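You operate a simulated robot arm through the tools that you are given. There is no shell and no other tool. Be economical: measure what you need, move in short steps, check, and stop when the job is done.

You run a simulated robot arm. Do the job below in one go: nothing can be reset, and whatever is moved stays where it is left.

## Task
Take the small black tin marked "DRY" from the table by the bare end and put it on top of the red storage tin.

It is judged by the outcome, as a careful person would: the job done as asked, and still so three seconds after it is handed in. It fails if anything else is knocked over, pushed out of place, dropped, spilled or broken.

## Robot
A 7-joint arm with a two-finger parallel gripper, fixed in place. Base frame: the origin is at the foot of the arm, x ahead of it, y to its left, z up; the work surface is at about z = 0. Units: m, degrees, N and s.
With the tool pointing down near the work surface it reaches from about 0.22 to 0.58 m from the base axis. Its first joint turns from -66.0 to 66.0 degrees. Payload 2.5 kg.
The TCP is the grasp point between the finger pads, 0.023 m short of the fingertips. In the tool frame z runs along the fingers and y along their closing line. Largest opening 0.094 m; finger width 0.038, thickness 0.01; the body of the gripper, 0.054 by 0.096 m, starts 0.039 m behind the TCP.
Orientation is that of the tool frame in the base frame, as [roll, pitch, yaw] about the fixed x, y, z axes, in that order (R = Rz(yaw) Ry(pitch) Rx(roll)). With the fingers straight down and closing along the base's y, the tool's x points along the base's -x, its y along +y and its z along -z.

## Interface
- The arm moves only by the tool nudge_tool. Its arguments are lists of equal length, an entry for each row: "jaw": the finger opening in m, from 0 to 0.094; "xyz": the shift along the base's x, y, z in units of 100 mm (1.0 is 100 mm), a list of three; "yaw": the turn about the base's z in units of 60 degrees (1.0 is 60 degrees). In form: {"jaw": [jaw, ...], "xyz": [[tx, ty, tz], ...], "yaw": [yaw, ...]}. A call has 1 to 12 rows; each row is the pose to reach, as a shift and turn from the pose commanded when the call began. A call with a number of a shift or a turn outside -1 to 1 is refused whole. Each row takes 0.2 s and may step no farther than 0.05 m and 8.6 degrees from the row before; otherwise, or with a gripper value out of range, the whole call is refused. Where a pose cannot be reached the arm comes as near as it can. A force on the tool above 40 N (or 10 N above the force at the start of the call, whichever is more), or a blocked arm, ends the call early, and 0.2 s more pass. Each finger travels about 0.108 m/s and halts on what it meets, pressing with about 21 N; the grip force reading is that of the motor and also rises with nothing between the fingers. The clock runs only during rows and for 0.2 s after the last one: add rows that repeat a pose to give the fingers time. The reply holds the time, the measured pose of the TCP, the force on the tool along the base axes, the opening and the grip force, in the units named above and with some noise.
- Cameras (640 x 400 px; columns grow to the right, rows downward): "scene" is fixed at [0.1027, -0.3979, 0.5481]; the picture's right is [0.92, -0.39, 0.00], its down [-0.21, -0.50, -0.84] and it looks along [0.33, 0.77, -0.55] (base axes); focal length 353 px, centre (320, 200). "wrist" rides on the gripper at [0.086, 0.016, -0.074] in the tool frame; the picture's right is [-0.18, 0.98, 0.00], its down [-0.58, -0.11, -0.81] and it looks along [-0.79, -0.15, 0.59] (tool axes); focal length 243 px, centre (320, 200). There is no depth. A picture from a camera that has moved, and an enlarged one, comes with that camera's place and axes in the base frame and with its lens.
- capture(camera): a new picture of that camera. No time passes.
- enlarge(camera, box): a new picture of the part [left, top, right, bottom] of that camera's present view, enlarged. No time passes.
- sign_off(): hands the job in; it is judged then, once.

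Go step by step. Nothing tells you positions but the pictures and the camera data: compare them with the known pose of the tool, close in by small moves and look again before you grip or let go. The budget is 90 turns and 42 pictures, counting those below and the enlarged ones. Unless the task says otherwise, let go and move clear before handing in, and close with one line.

The tools are called after "Call:" as name(argument=value, ...) on one line, values as JSON. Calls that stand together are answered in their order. nudge_tool: Moves the arm, as the interface text tells. Its arguments: {"type":"object","properties":{"jaw":{"type":"array","items":{"type":"number"}},"xyz":{"type":"array","items":{"type":"array","items":{"type":"number"}}},"yaw":{"type":"array","items":{"type":"number"}}},"required":["jaw","xyz","yaw"]} The other tools are called the same way: capture (camera) takes a picture; enlarge (camera, box) takes an enlarged picture of a part of a camera's view; sign_off () hands the job in.

At the start:

```text
t: 0.0
tcp_pos: [0.3864, 0.1908, 0.2831]
tcp_rot: [179.9, 0.0, -180.0]
contact_force: [-0.2, -0.6, 0.2]
width: 0.094
grip_force: 0.0
```

scene: 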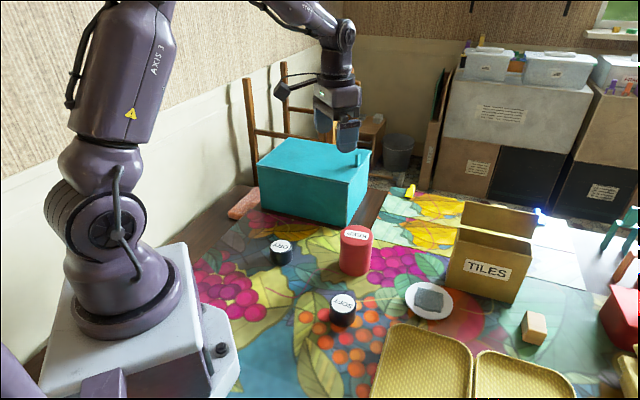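
wrist: 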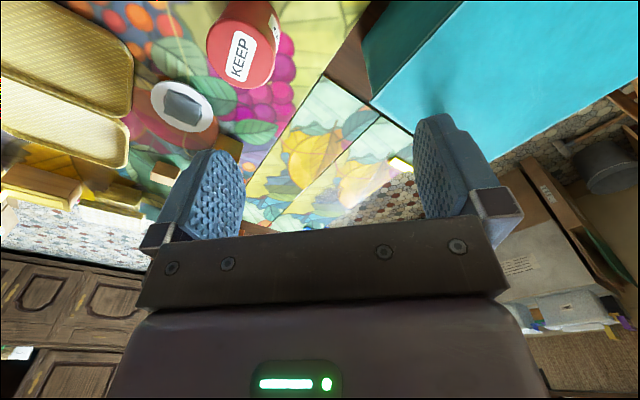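

I see two small black tins and a red tin in the scene. I'll enlarge the views to read the labels and work out where things are.

Call:
enlarge(camera="scene", box=[250, 210, 410, 310])

Call:
enlarge(camera="scene", box=[300, 270, 380, 340])

Call:
enlarge(camera="scene", box=[250, 220, 320, 280])

```text
4.00 times, centred on (330, 260) of scene
camera zoom: at [0.1027, -0.3979, 0.5481], right [0.92, -0.39, 0.0], down [-0.21, -0.5, -0.84], along [0.33, 0.77, -0.55], focal length 1414 px, centre (280, -40)
```

zoom: 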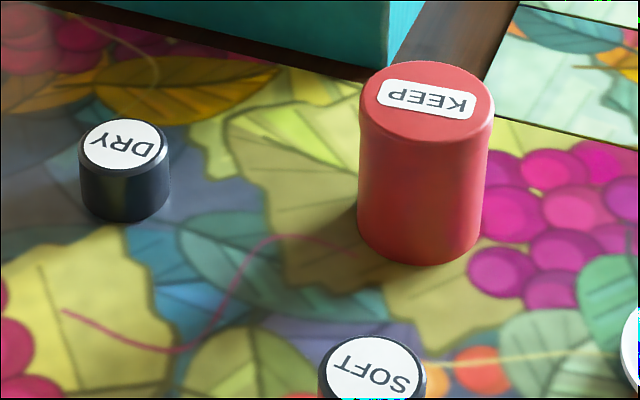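

```text
5.71 times, centred on (340, 305) of scene
camera zoom: at [0.1027, -0.3979, 0.5481], right [0.92, -0.39, 0.0], down [-0.21, -0.5, -0.84], along [0.33, 0.77, -0.55], focal length 2019 px, centre (206, -400)
```

zoom: 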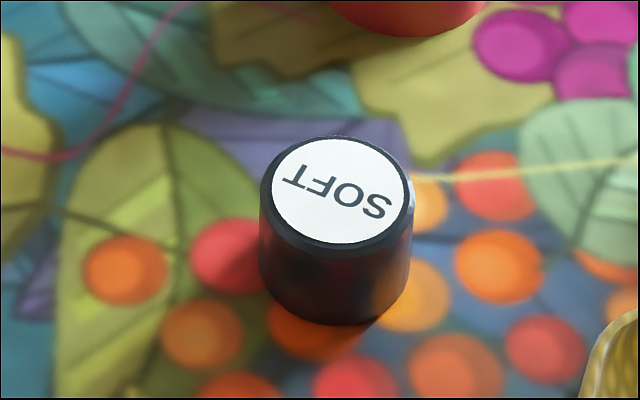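

```text
6.67 times, centred on (285, 250) of scene
camera zoom: at [0.1027, -0.3979, 0.5481], right [0.92, -0.39, 0.0], down [-0.21, -0.5, -0.84], along [0.33, 0.77, -0.55], focal length 2356 px, centre (553, -133)
```

zoom: 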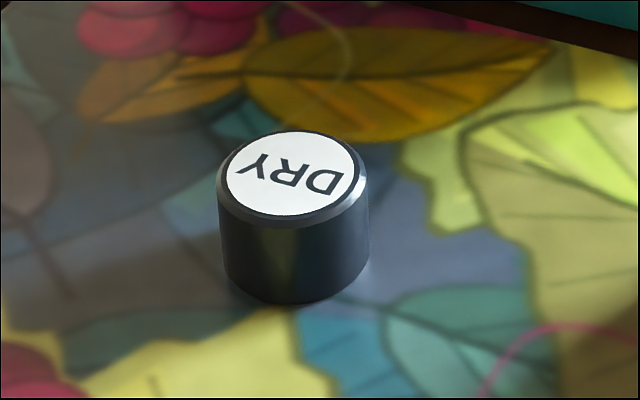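

The DRY tin stands upright at about (0.257, 0.179), roughly 0.05 across and 0.038 high, with its label on top and its bare end down. The red tin is at about (0.397, 0.095), with its top near z 0.087. I'll move towards the DRY tin, staying high.

Call:
nudge_tool(jaw=[0.094, 0.094, 0.094, 0.094], xyz=[[-0.3, -0.03, -0.2], [-0.6, -0.06, -0.4], [-0.9, -0.1, -0.6], [-1.0, -0.11, -0.9]], yaw=[0, 0, 0, 0])

Call:
capture(camera="wrist")

Call:
capture(camera="scene")

```text
t: 1.0
tcp_pos: [0.2835, 0.1789, 0.1955]
tcp_rot: [-179.9, 0.0, -180.0]
contact_force: [-0.1, -0.4, -0.1]
width: 0.0942
grip_force: 0.0
```

```text
36 pictures are left
camera wrist: at [0.1967, 0.1953, 0.2697], right [0.18, 0.98, 0.0], down [0.58, -0.11, 0.81], along [0.79, -0.15, -0.59], focal length 243 px, centre (320, 200)
```

wrist: 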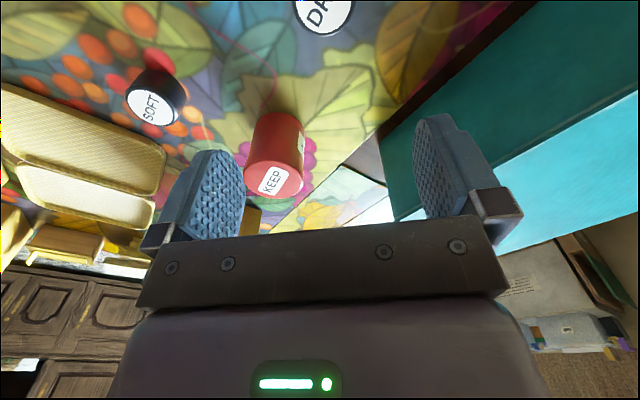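

```text
35 pictures are left
```

scene: 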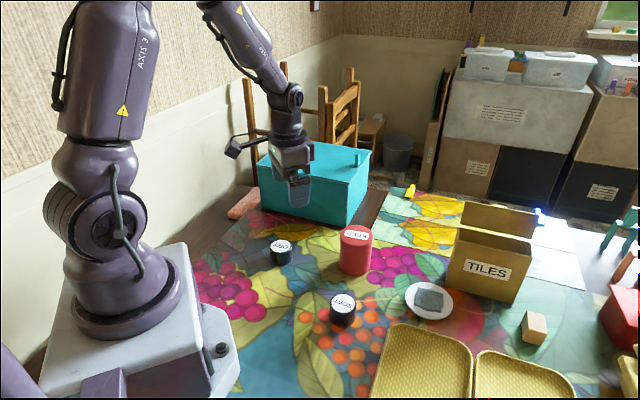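

The wrist view puts the DRY tin at about (0.260, 0.185), a few mm from the scene estimate. I'll go lower and refine.

Call:
nudge_tool(jaw=[0.094, 0.094, 0.094, 0.094], xyz=[[-0.12, 0.02, -0.3], [-0.24, 0.04, -0.6], [-0.25, 0.04, -0.9], [-0.25, 0.04, -0.9]], yaw=[0, 0, 0, 0])

Call:
capture(camera="wrist")

Call:
enlarge(camera="scene", box=[230, 180, 350, 280])

```text
t: 2.0
tcp_pos: [0.2592, 0.1834, 0.1039]
tcp_rot: [-179.9, -0.1, -180.0]
contact_force: [0.5, 0.2, 0.0]
width: 0.0939
grip_force: 0.0
```

```text
34 pictures are left
camera wrist: at [0.1713, 0.1997, 0.1784], right [0.18, 0.98, 0.0], down [0.58, -0.11, 0.81], along [0.79, -0.15, -0.59], focal length 243 px, centre (320, 200)
```

wrist: 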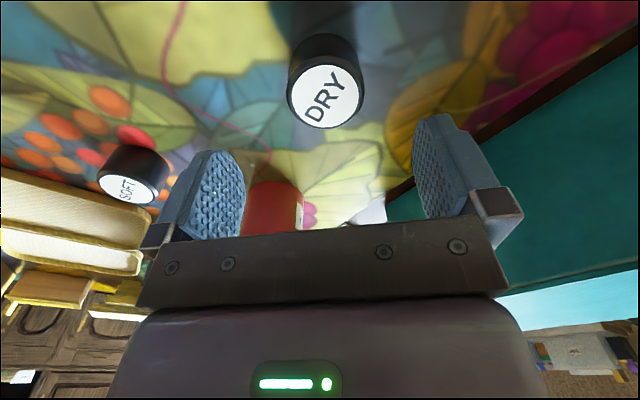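

```text
4.00 times, centred on (290, 230) of scene
camera zoom: at [0.1027, -0.3979, 0.5481], right [0.92, -0.39, 0.0], down [-0.21, -0.5, -0.84], along [0.33, 0.77, -0.55], focal length 1414 px, centre (440, 80)
```

zoom: 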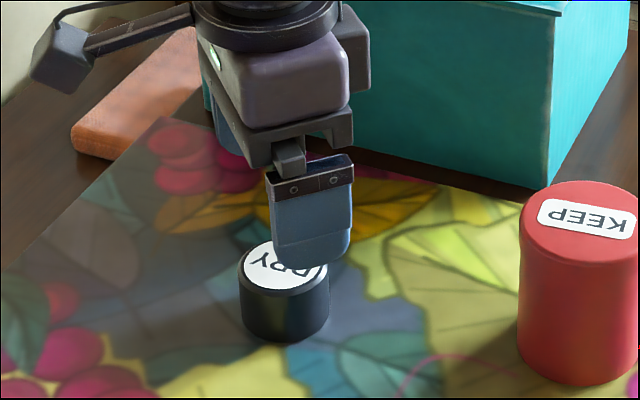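

From this close, the label centre is at about (0.254, 0.187) and the top near z 0.038. I'll shift over it and lower until the fingertips are level with the lid, then check.

Call:
nudge_tool(jaw=[0.094, 0.094, 0.094], xyz=[[-0.05, 0.04, -0.1], [-0.05, 0.04, -0.4], [-0.05, 0.04, -0.4]], yaw=[0, 0, 0])

Call:
capture(camera="wrist")

Call:
enlarge(camera="scene", box=[230, 190, 350, 290])

```text
t: 2.8
tcp_pos: [0.2555, 0.1872, 0.0641]
tcp_rot: [180.0, 0.0, 179.9]
contact_force: [0.4, -0.1, -0.4]
width: 0.094
grip_force: 0.0
```

```text
32 pictures are left
camera wrist: at [0.1667, 0.2037, 0.1386], right [0.18, 0.98, 0.0], down [0.58, -0.11, 0.81], along [0.79, -0.15, -0.59], focal length 243 px, centre (320, 200)
```

wrist: 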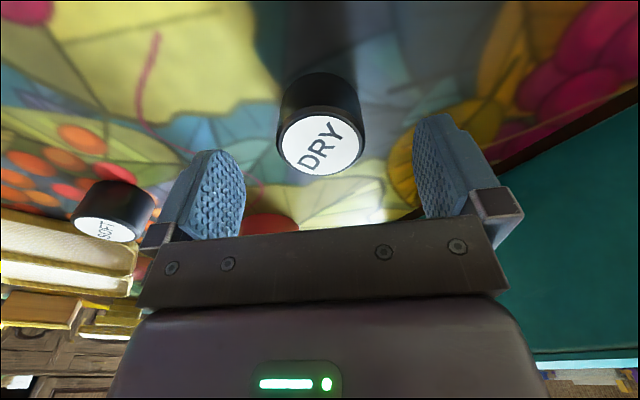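

```text
4.00 times, centred on (290, 240) of scene
camera zoom: at [0.1027, -0.3979, 0.5481], right [0.92, -0.39, 0.0], down [-0.21, -0.5, -0.84], along [0.33, 0.77, -0.55], focal length 1414 px, centre (440, 40)
```

zoom: 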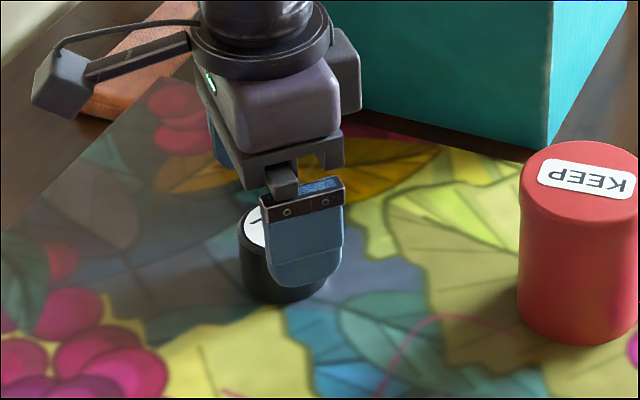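

The tin is centred at about (0.254, 0.187), between the fingers. I'll lower so the pads are on the unlabelled lower end, then close.

Call:
nudge_tool(jaw=[0.094, 0.094, 0.094, 0.08, 0.06, 0.045, 0.03, 0.03], xyz=[[-0.01, 0, -0.18], [-0.01, 0, -0.37], [-0.01, 0, -0.37], [-0.01, 0, -0.37], [-0.01, 0, -0.37], [-0.01, 0, -0.37], [-0.01, 0, -0.37], [-0.01, 0, -0.37]], yaw=[0, 0, 0, 0, 0, 0, 0, 0])

Call:
capture(camera="wrist")

```text
t: 4.6
tcp_pos: [0.2544, 0.1881, 0.0278]
tcp_rot: [179.9, 0.0, 180.0]
contact_force: [-0.5, 0.0, 0.5]
width: 0.0475
grip_force: 21.1
```

```text
30 pictures are left
camera wrist: at [0.1663, 0.2038, 0.1017], right [0.18, 0.98, 0.0], down [0.58, -0.11, 0.81], along [0.79, -0.15, -0.59], focal length 243 px, centre (320, 200)
```

wrist: 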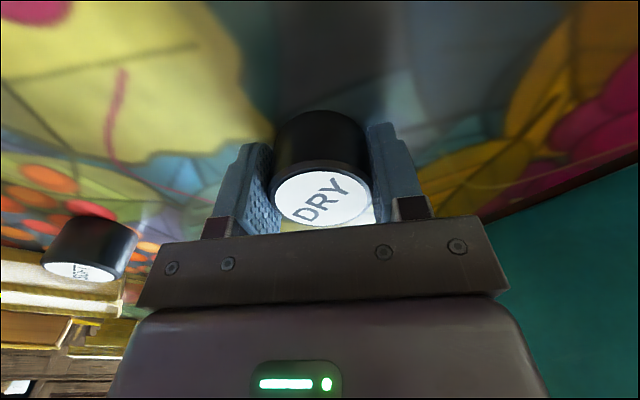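

The tin is gripped with an opening of 0.0475. I'll lift it straight up.

Call:
nudge_tool(jaw=[0.03, 0.03, 0.03, 0.03, 0.03], xyz=[[0, 0, 0.2], [0, 0, 0.45], [0, 0, 0.7], [0, 0, 1.0], [0, 0, 1.0]], yaw=[0, 0, 0, 0, 0])

Call:
capture(camera="wrist")

```text
t: 5.8
tcp_pos: [0.2556, 0.1856, 0.1284]
tcp_rot: [180.0, 0.0, -180.0]
contact_force: [0.9, -0.1, -0.4]
width: 0.03
grip_force: 0.0
```

```text
29 pictures are left
camera wrist: at [0.1666, 0.203, 0.2027], right [0.18, 0.98, 0.0], down [0.58, -0.11, 0.81], along [0.79, -0.15, -0.59], focal length 243 px, centre (320, 200)
```

wrist: 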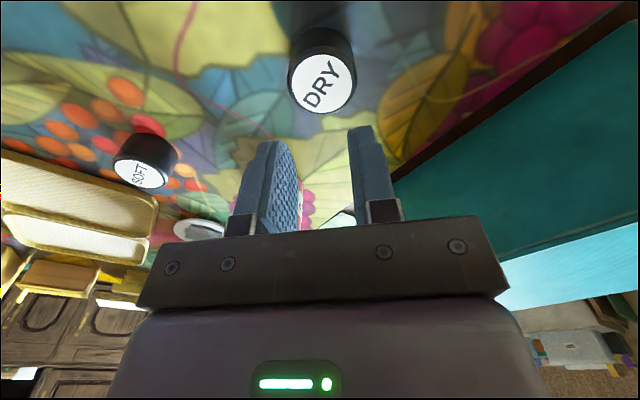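

The tin slipped out and is still standing on the table. Before trying again I'll look closely at its surface.

Call:
enlarge(camera="wrist", box=[270, 10, 380, 130])

Call:
enlarge(camera="scene", box=[260, 230, 305, 270])

```text
3.33 times, centred on (325, 70) of wrist
camera zoom: at [0.1666, 0.203, 0.2027], right [0.18, 0.98, 0.0], down [0.58, -0.11, 0.81], along [0.79, -0.15, -0.59], focal length 809 px, centre (303, 633)
```

zoom: 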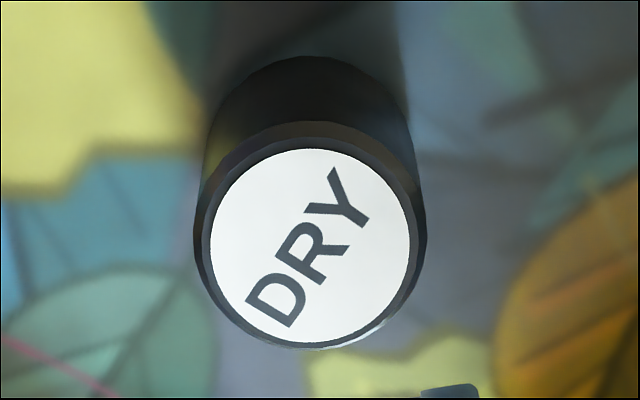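

```text
10.00 times, centred on (282, 250) of scene
camera zoom: at [0.1027, -0.3979, 0.5481], right [0.92, -0.39, 0.0], down [-0.21, -0.5, -0.84], along [0.33, 0.77, -0.55], focal length 3534 px, centre (695, -300)
```

zoom: 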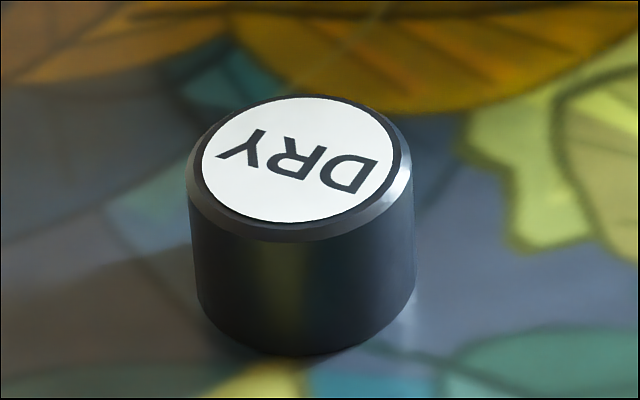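

The tin looks like a plain smooth cylinder and hasn't moved from about (0.253, 0.188). I'll grip it again, slightly lower, then lift it very slowly while watching the force.

Call:
nudge_tool(jaw=[0.06, 0.094, 0.094, 0.094, 0.094, 0.094, 0.094, 0.06, 0.03, 0.0, 0.0, 0.0], xyz=[[0, 0, 0], [0, 0.01, -0.1], [-0.01, 0.01, -0.4], [-0.01, 0.01, -0.7], [-0.01, 0.01, -0.9], [-0.01, 0.01, -1.0], [-0.01, 0.01, -1.0], [-0.01, 0.01, -1.0], [-0.01, 0.01, -1.0], [-0.01, 0.01, -1.0], [-0.01, 0.01, -1.0], [-0.01, 0.01, -1.0]], yaw=[0, 0, 0, 0, 0, 0, 0, 0, 0, 0, 0, 0])

```text
t: 8.4
tcp_pos: [0.2529, 0.189, 0.0268]
tcp_rot: [-180.0, 0.0, -180.0]
contact_force: [0.1, 0.3, 0.0]
width: 0.0475
grip_force: 20.7
```

Gripped again. Next is a slow lift of 8 mm.

Call:
nudge_tool(jaw=[0, 0, 0, 0], xyz=[[0, 0, 0.02], [0, 0, 0.04], [0, 0, 0.06], [0, 0, 0.08]], yaw=[0, 0, 0, 0])

Call:
capture(camera="wrist")

```text
t: 9.4
tcp_pos: [0.252, 0.1889, 0.0349]
tcp_rot: [-180.0, -0.1, 180.0]
contact_force: [0.1, 0.6, -0.4]
width: 0.0474
grip_force: 21.2
```

```text
26 pictures are left
camera wrist: at [0.1653, 0.2051, 0.1098], right [0.18, 0.98, 0.0], down [0.58, -0.11, 0.81], along [0.79, -0.15, -0.59], focal length 243 px, centre (320, 200)
```

wrist: 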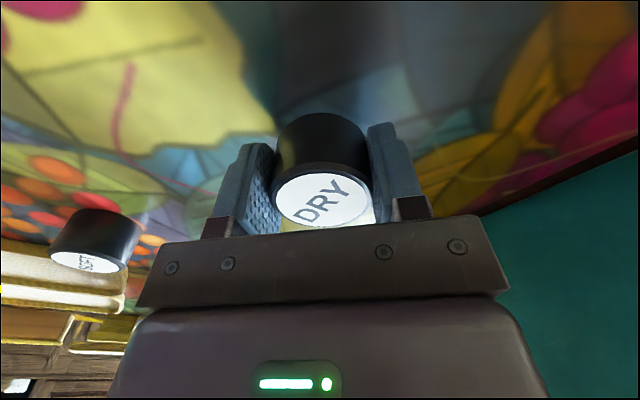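

The tin came up with the gripper this time. I'll keep lifting slowly and check for slip.

Call:
nudge_tool(jaw=[0, 0, 0, 0, 0, 0], xyz=[[0, 0, 0.03], [0, 0, 0.06], [0, 0, 0.09], [0, 0, 0.12], [0, 0, 0.15], [0, 0, 0.18]], yaw=[0, 0, 0, 0, 0, 0])

Call:
capture(camera="wrist")

Call:
enlarge(camera="scene", box=[230, 190, 350, 290])

```text
t: 10.8
tcp_pos: [0.2525, 0.1893, 0.0539]
tcp_rot: [-179.9, 0.0, -180.0]
contact_force: [1.0, 0.5, -0.3]
width: 0.0476
grip_force: 20.7
```

```text
25 pictures are left
camera wrist: at [0.1652, 0.2046, 0.128], right [0.18, 0.98, 0.0], down [0.58, -0.11, 0.81], along [0.79, -0.15, -0.59], focal length 243 px, centre (320, 200)
```

wrist: 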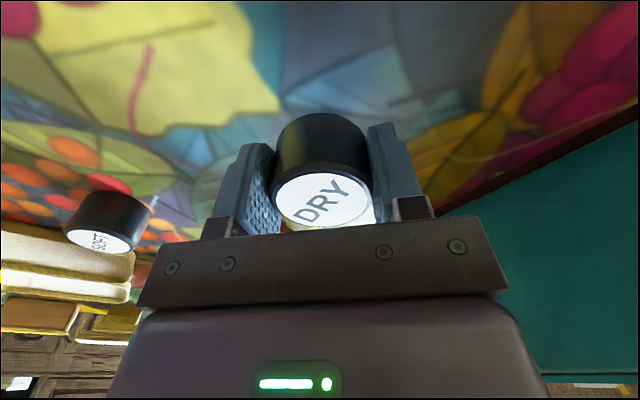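

```text
4.00 times, centred on (290, 240) of scene
camera zoom: at [0.1027, -0.3979, 0.5481], right [0.92, -0.39, 0.0], down [-0.21, -0.5, -0.84], along [0.33, 0.77, -0.55], focal length 1414 px, centre (440, 40)
```

zoom: 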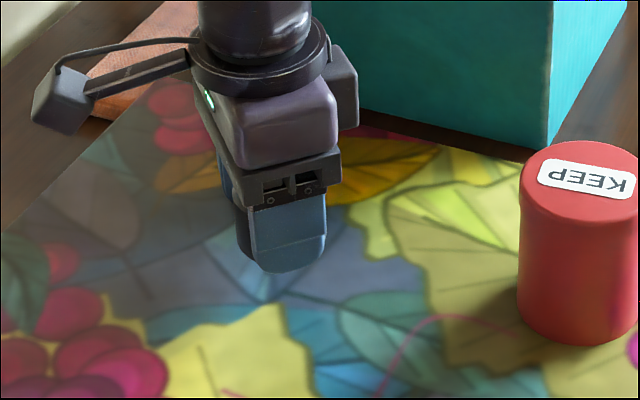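

The hold is steady. I'll raise it to about z 0.145 at a gentle rate.

Call:
nudge_tool(jaw=[0, 0, 0, 0, 0, 0, 0, 0, 0, 0, 0, 0], xyz=[[0, 0, 0.04], [0, 0, 0.11], [0, 0, 0.19], [0, 0, 0.28], [0, 0, 0.37], [0, 0, 0.46], [0, 0, 0.55], [0, 0, 0.64], [0, 0, 0.73], [0, 0, 0.82], [0, 0, 0.89], [0, 0, 0.93]], yaw=[0, 0, 0, 0, 0, 0, 0, 0, 0, 0, 0, 0])

Call:
capture(camera="wrist")

```text
t: 13.4
tcp_pos: [0.2525, 0.188, 0.1462]
tcp_rot: [179.9, 0.0, -180.0]
contact_force: [0.6, -0.4, -1.7]
width: 0.0476
grip_force: 21.0
```

```text
23 pictures are left
camera wrist: at [0.1653, 0.2052, 0.2211], right [0.18, 0.98, 0.0], down [0.58, -0.11, 0.81], along [0.79, -0.15, -0.59], focal length 243 px, centre (320, 200)
```

wrist: 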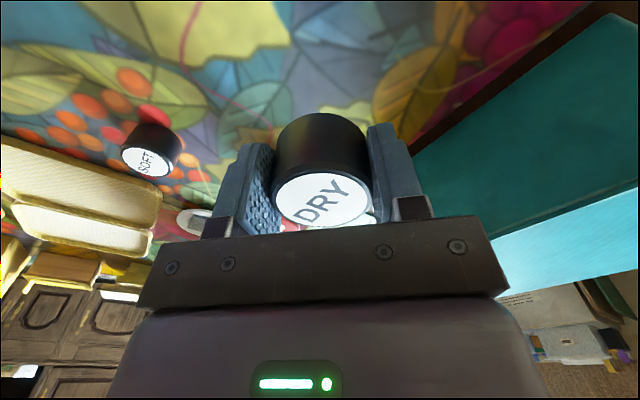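

The tin is still held without slip. My combined estimate for the red tin is about (0.395, 0.1025), so I'll move towards it at this height.

Call:
nudge_tool(jaw=[0, 0, 0, 0, 0, 0, 0, 0, 0, 0, 0, 0], xyz=[[0.03, -0.02, 0], [0.1, -0.06, 0], [0.19, -0.12, 0], [0.29, -0.17, 0], [0.39, -0.23, 0], [0.49, -0.29, 0], [0.59, -0.35, 0], [0.69, -0.41, 0], [0.79, -0.47, 0], [0.88, -0.53, 0], [0.96, -0.57, 0], [1.0, -0.6, 0]], yaw=[0, 0, 0, 0, 0, 0, 0, 0, 0, 0, 0, 0])

Call:
enlarge(camera="scene", box=[270, 170, 430, 290])

Call:
capture(camera="wrist")

```text
t: 16.0
tcp_pos: [0.3543, 0.1284, 0.147]
tcp_rot: [180.0, 0.0, 180.0]
contact_force: [0.0, -1.0, -0.3]
width: 0.0476
grip_force: 21.0
```

```text
3.33 times, centred on (350, 230) of scene
camera zoom: at [0.1027, -0.3979, 0.5481], right [0.92, -0.39, 0.0], down [-0.21, -0.5, -0.84], along [0.33, 0.77, -0.55], focal length 1178 px, centre (220, 100)
```

zoom: 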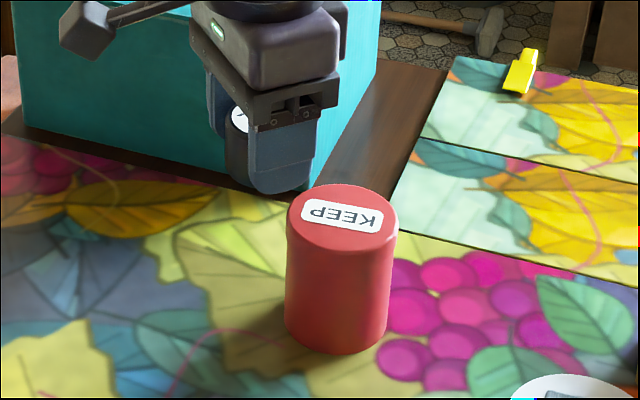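

```text
21 pictures are left
camera wrist: at [0.2656, 0.1445, 0.2212], right [0.18, 0.98, 0.0], down [0.58, -0.11, 0.81], along [0.79, -0.15, -0.59], focal length 243 px, centre (320, 200)
```

wrist: 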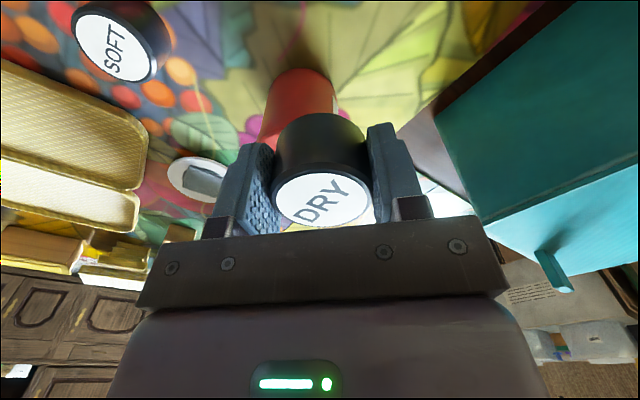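

There is about 30 mm of clearance below the tin. I'll move the rest of the way over the red tin.

Call:
nudge_tool(jaw=[0, 0, 0, 0, 0, 0, 0, 0], xyz=[[0.03, -0.02, 0], [0.09, -0.06, 0], [0.17, -0.1, 0], [0.25, -0.15, 0], [0.33, -0.2, 0], [0.39, -0.24, 0], [0.41, -0.26, 0], [0.41, -0.26, 0]], yaw=[0, 0, 0, 0, 0, 0, 0, 0])

Call:
enlarge(camera="scene", box=[290, 180, 420, 280])

Call:
capture(camera="wrist")

```text
t: 17.8
tcp_pos: [0.3955, 0.102, 0.1461]
tcp_rot: [-179.9, -0.1, -179.9]
contact_force: [-0.2, -0.2, -0.8]
width: 0.0474
grip_force: 21.0
```

```text
4.00 times, centred on (355, 230) of scene
camera zoom: at [0.1027, -0.3979, 0.5481], right [0.92, -0.39, 0.0], down [-0.21, -0.5, -0.84], along [0.33, 0.77, -0.55], focal length 1414 px, centre (180, 80)
```

zoom: 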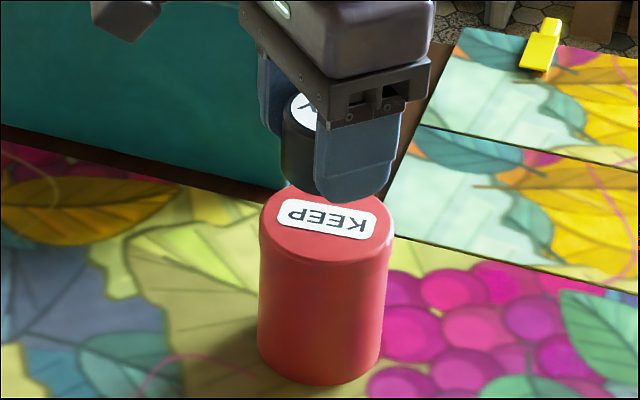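

```text
19 pictures are left
camera wrist: at [0.3066, 0.1186, 0.2207], right [0.18, 0.98, 0.0], down [0.58, -0.11, 0.81], along [0.79, -0.15, -0.59], focal length 243 px, centre (320, 200)
```

wrist: 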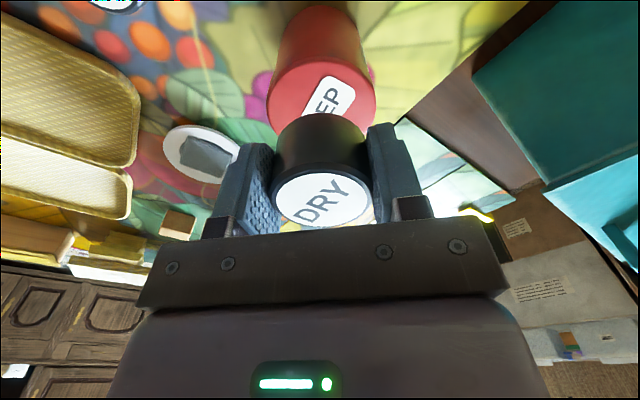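

I need a sharper reading of the red tin's rim before lowering, so I'll enlarge that part of the wrist view.

Call:
enlarge(camera="wrist", box=[240, 0, 400, 130])

```text
3.08 times, centred on (320, 65) of wrist
camera zoom: at [0.3066, 0.1186, 0.2207], right [0.18, 0.98, 0.0], down [0.58, -0.11, 0.81], along [0.79, -0.15, -0.59], focal length 746 px, centre (320, 615)
```

zoom: 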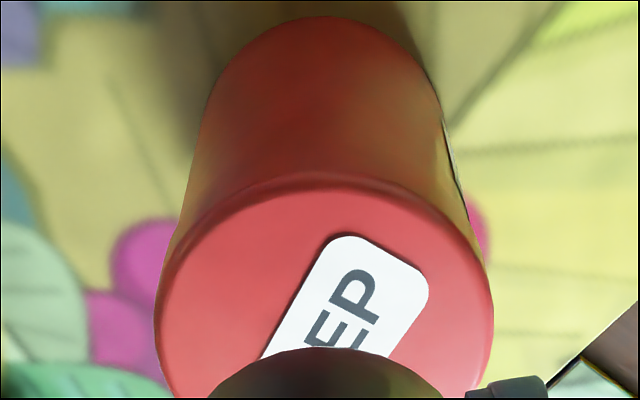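

The red top's centre is at about (0.397, 0.1035, z 0.087), so the alignment is within 2 mm. I'll correct that and lower slowly to just above contact.

Call:
nudge_tool(jaw=[0, 0, 0, 0, 0, 0], xyz=[[0.01, 0.015, -0.03], [0.01, 0.015, -0.09], [0.01, 0.015, -0.15], [0.01, 0.015, -0.21], [0.01, 0.015, -0.26], [0.01, 0.015, -0.27]], yaw=[0, 0, 0, 0, 0, 0])

Call:
enlarge(camera="scene", box=[310, 190, 400, 250])

```text
t: 19.2
tcp_pos: [0.3951, 0.1037, 0.1182]
tcp_rot: [-180.0, 0.0, 180.0]
contact_force: [0.1, -0.2, -0.2]
width: 0.0477
grip_force: 20.5
```

```text
6.67 times, centred on (355, 220) of scene
camera zoom: at [0.1027, -0.3979, 0.5481], right [0.92, -0.39, 0.0], down [-0.21, -0.5, -0.84], along [0.33, 0.77, -0.55], focal length 2356 px, centre (87, 67)
```

zoom: 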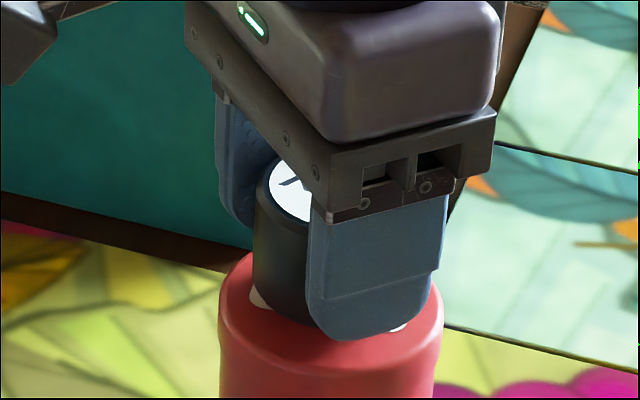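

The tin is just above the lid and centred. I'll lower in 1 mm steps and watch the force.

Call:
nudge_tool(jaw=[0, 0, 0], xyz=[[0, 0, -0.01], [0, 0, -0.02], [0, 0, -0.03]], yaw=[0, 0, 0])

```text
t: 20.0
tcp_pos: [0.3951, 0.1043, 0.1164]
tcp_rot: [180.0, 0.0, -180.0]
contact_force: [0.0, -0.5, -0.6]
width: 0.0476
grip_force: 20.8
```

No contact yet, so I'll go a little lower.

Call:
nudge_tool(jaw=[0, 0], xyz=[[0, 0, -0.01], [0, 0, -0.02]], yaw=[0, 0])

Call:
enlarge(camera="scene", box=[330, 210, 390, 250])

```text
t: 20.6
tcp_pos: [0.3955, 0.1044, 0.1139]
tcp_rot: [-180.0, 0.0, -179.9]
contact_force: [-0.1, -0.7, -0.4]
width: 0.0476
grip_force: 20.9
```

```text
10.00 times, centred on (360, 230) of scene
camera zoom: at [0.1027, -0.3979, 0.5481], right [0.92, -0.39, 0.0], down [-0.21, -0.5, -0.84], along [0.33, 0.77, -0.55], focal length 3534 px, centre (-80, -100)
```

zoom: 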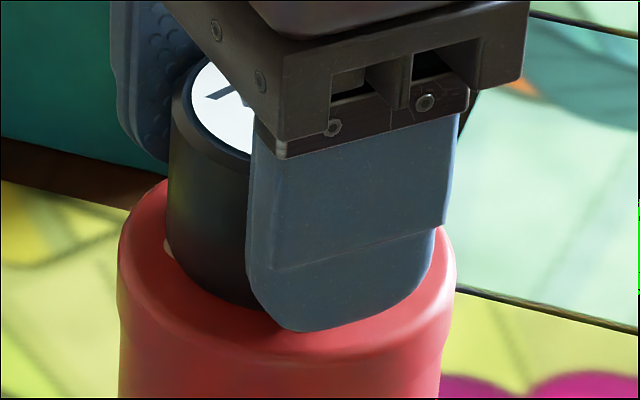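

Almost touching. I'll go down another 1 mm at a time.

Call:
nudge_tool(jaw=[0, 0], xyz=[[0, 0, -0.005], [0, 0, -0.01]], yaw=[0, 0])

```text
t: 21.2
tcp_pos: [0.3949, 0.104, 0.1136]
tcp_rot: [180.0, -0.1, 180.0]
contact_force: [-1.7, -1.2, 6.7]
width: 0.0473
grip_force: 20.6
```

There is contact (6.7 N upward), so the tin is resting on the lid. I'll open slowly.

Call:
nudge_tool(jaw=[0.05, 0.056, 0.065, 0.075, 0.075], xyz=[[0, 0, 0], [0, 0, 0], [0, 0, 0], [0, 0, 0], [0, 0, 0]], yaw=[0, 0, 0, 0, 0])

Call:
capture(camera="wrist")

```text
t: 22.4
tcp_pos: [0.3952, 0.1036, 0.1125]
tcp_rot: [-180.0, 0.0, 180.0]
contact_force: [-0.5, 0.4, -0.3]
width: 0.0752
grip_force: 0.0
```

```text
15 pictures are left
camera wrist: at [0.3072, 0.1204, 0.1877], right [0.18, 0.98, 0.0], down [0.58, -0.11, 0.81], along [0.79, -0.15, -0.59], focal length 243 px, centre (320, 200)
```

wrist: 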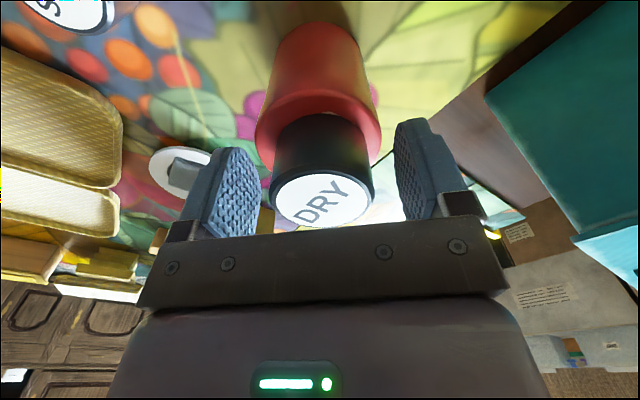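

Released; the tin stands on the lid with clear space on both sides. I'll rise straight up and clear.

Call:
nudge_tool(jaw=[0.085, 0.085, 0.085, 0.085, 0.085, 0.085], xyz=[[0, 0, 0.05], [0, 0, 0.2], [0, 0, 0.4], [0, 0, 0.65], [0, 0, 0.95], [0, 0, 0.95]], yaw=[0, 0, 0, 0, 0, 0])

Call:
capture(camera="scene")

Call:
enlarge(camera="scene", box=[300, 180, 420, 280])

```text
t: 23.8
tcp_pos: [0.395, 0.1046, 0.2084]
tcp_rot: [179.9, 0.0, -179.9]
contact_force: [-1.0, 0.0, -1.3]
width: 0.085
grip_force: 0.2
```

```text
14 pictures are left
```

scene: 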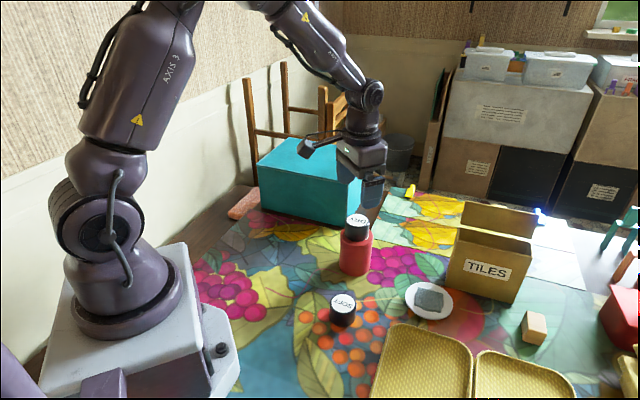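

```text
4.00 times, centred on (360, 230) of scene
camera zoom: at [0.1027, -0.3979, 0.5481], right [0.92, -0.39, 0.0], down [-0.21, -0.5, -0.84], along [0.33, 0.77, -0.55], focal length 1414 px, centre (160, 80)
```

zoom: 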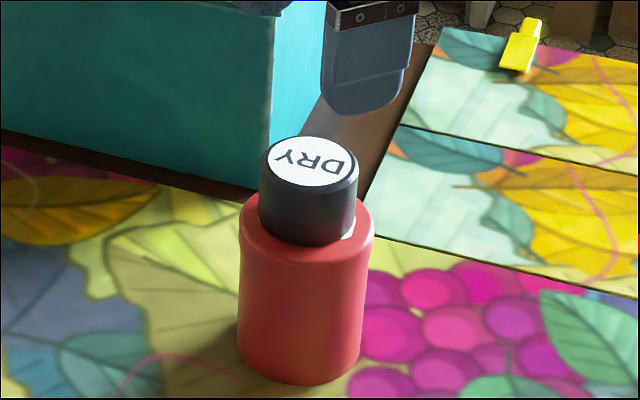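

The DRY tin stands upright and centred on the red tin. Nothing else has moved and the gripper is clear, so I'm handing in.

Call:
sign_off()

```text
The job is handed in.
```

The small black "DRY" tin is on top of the red storage tin, held by its unlabelled lower end on the way; the first lift slipped and left it standing on the table, and a slower second lift worked.
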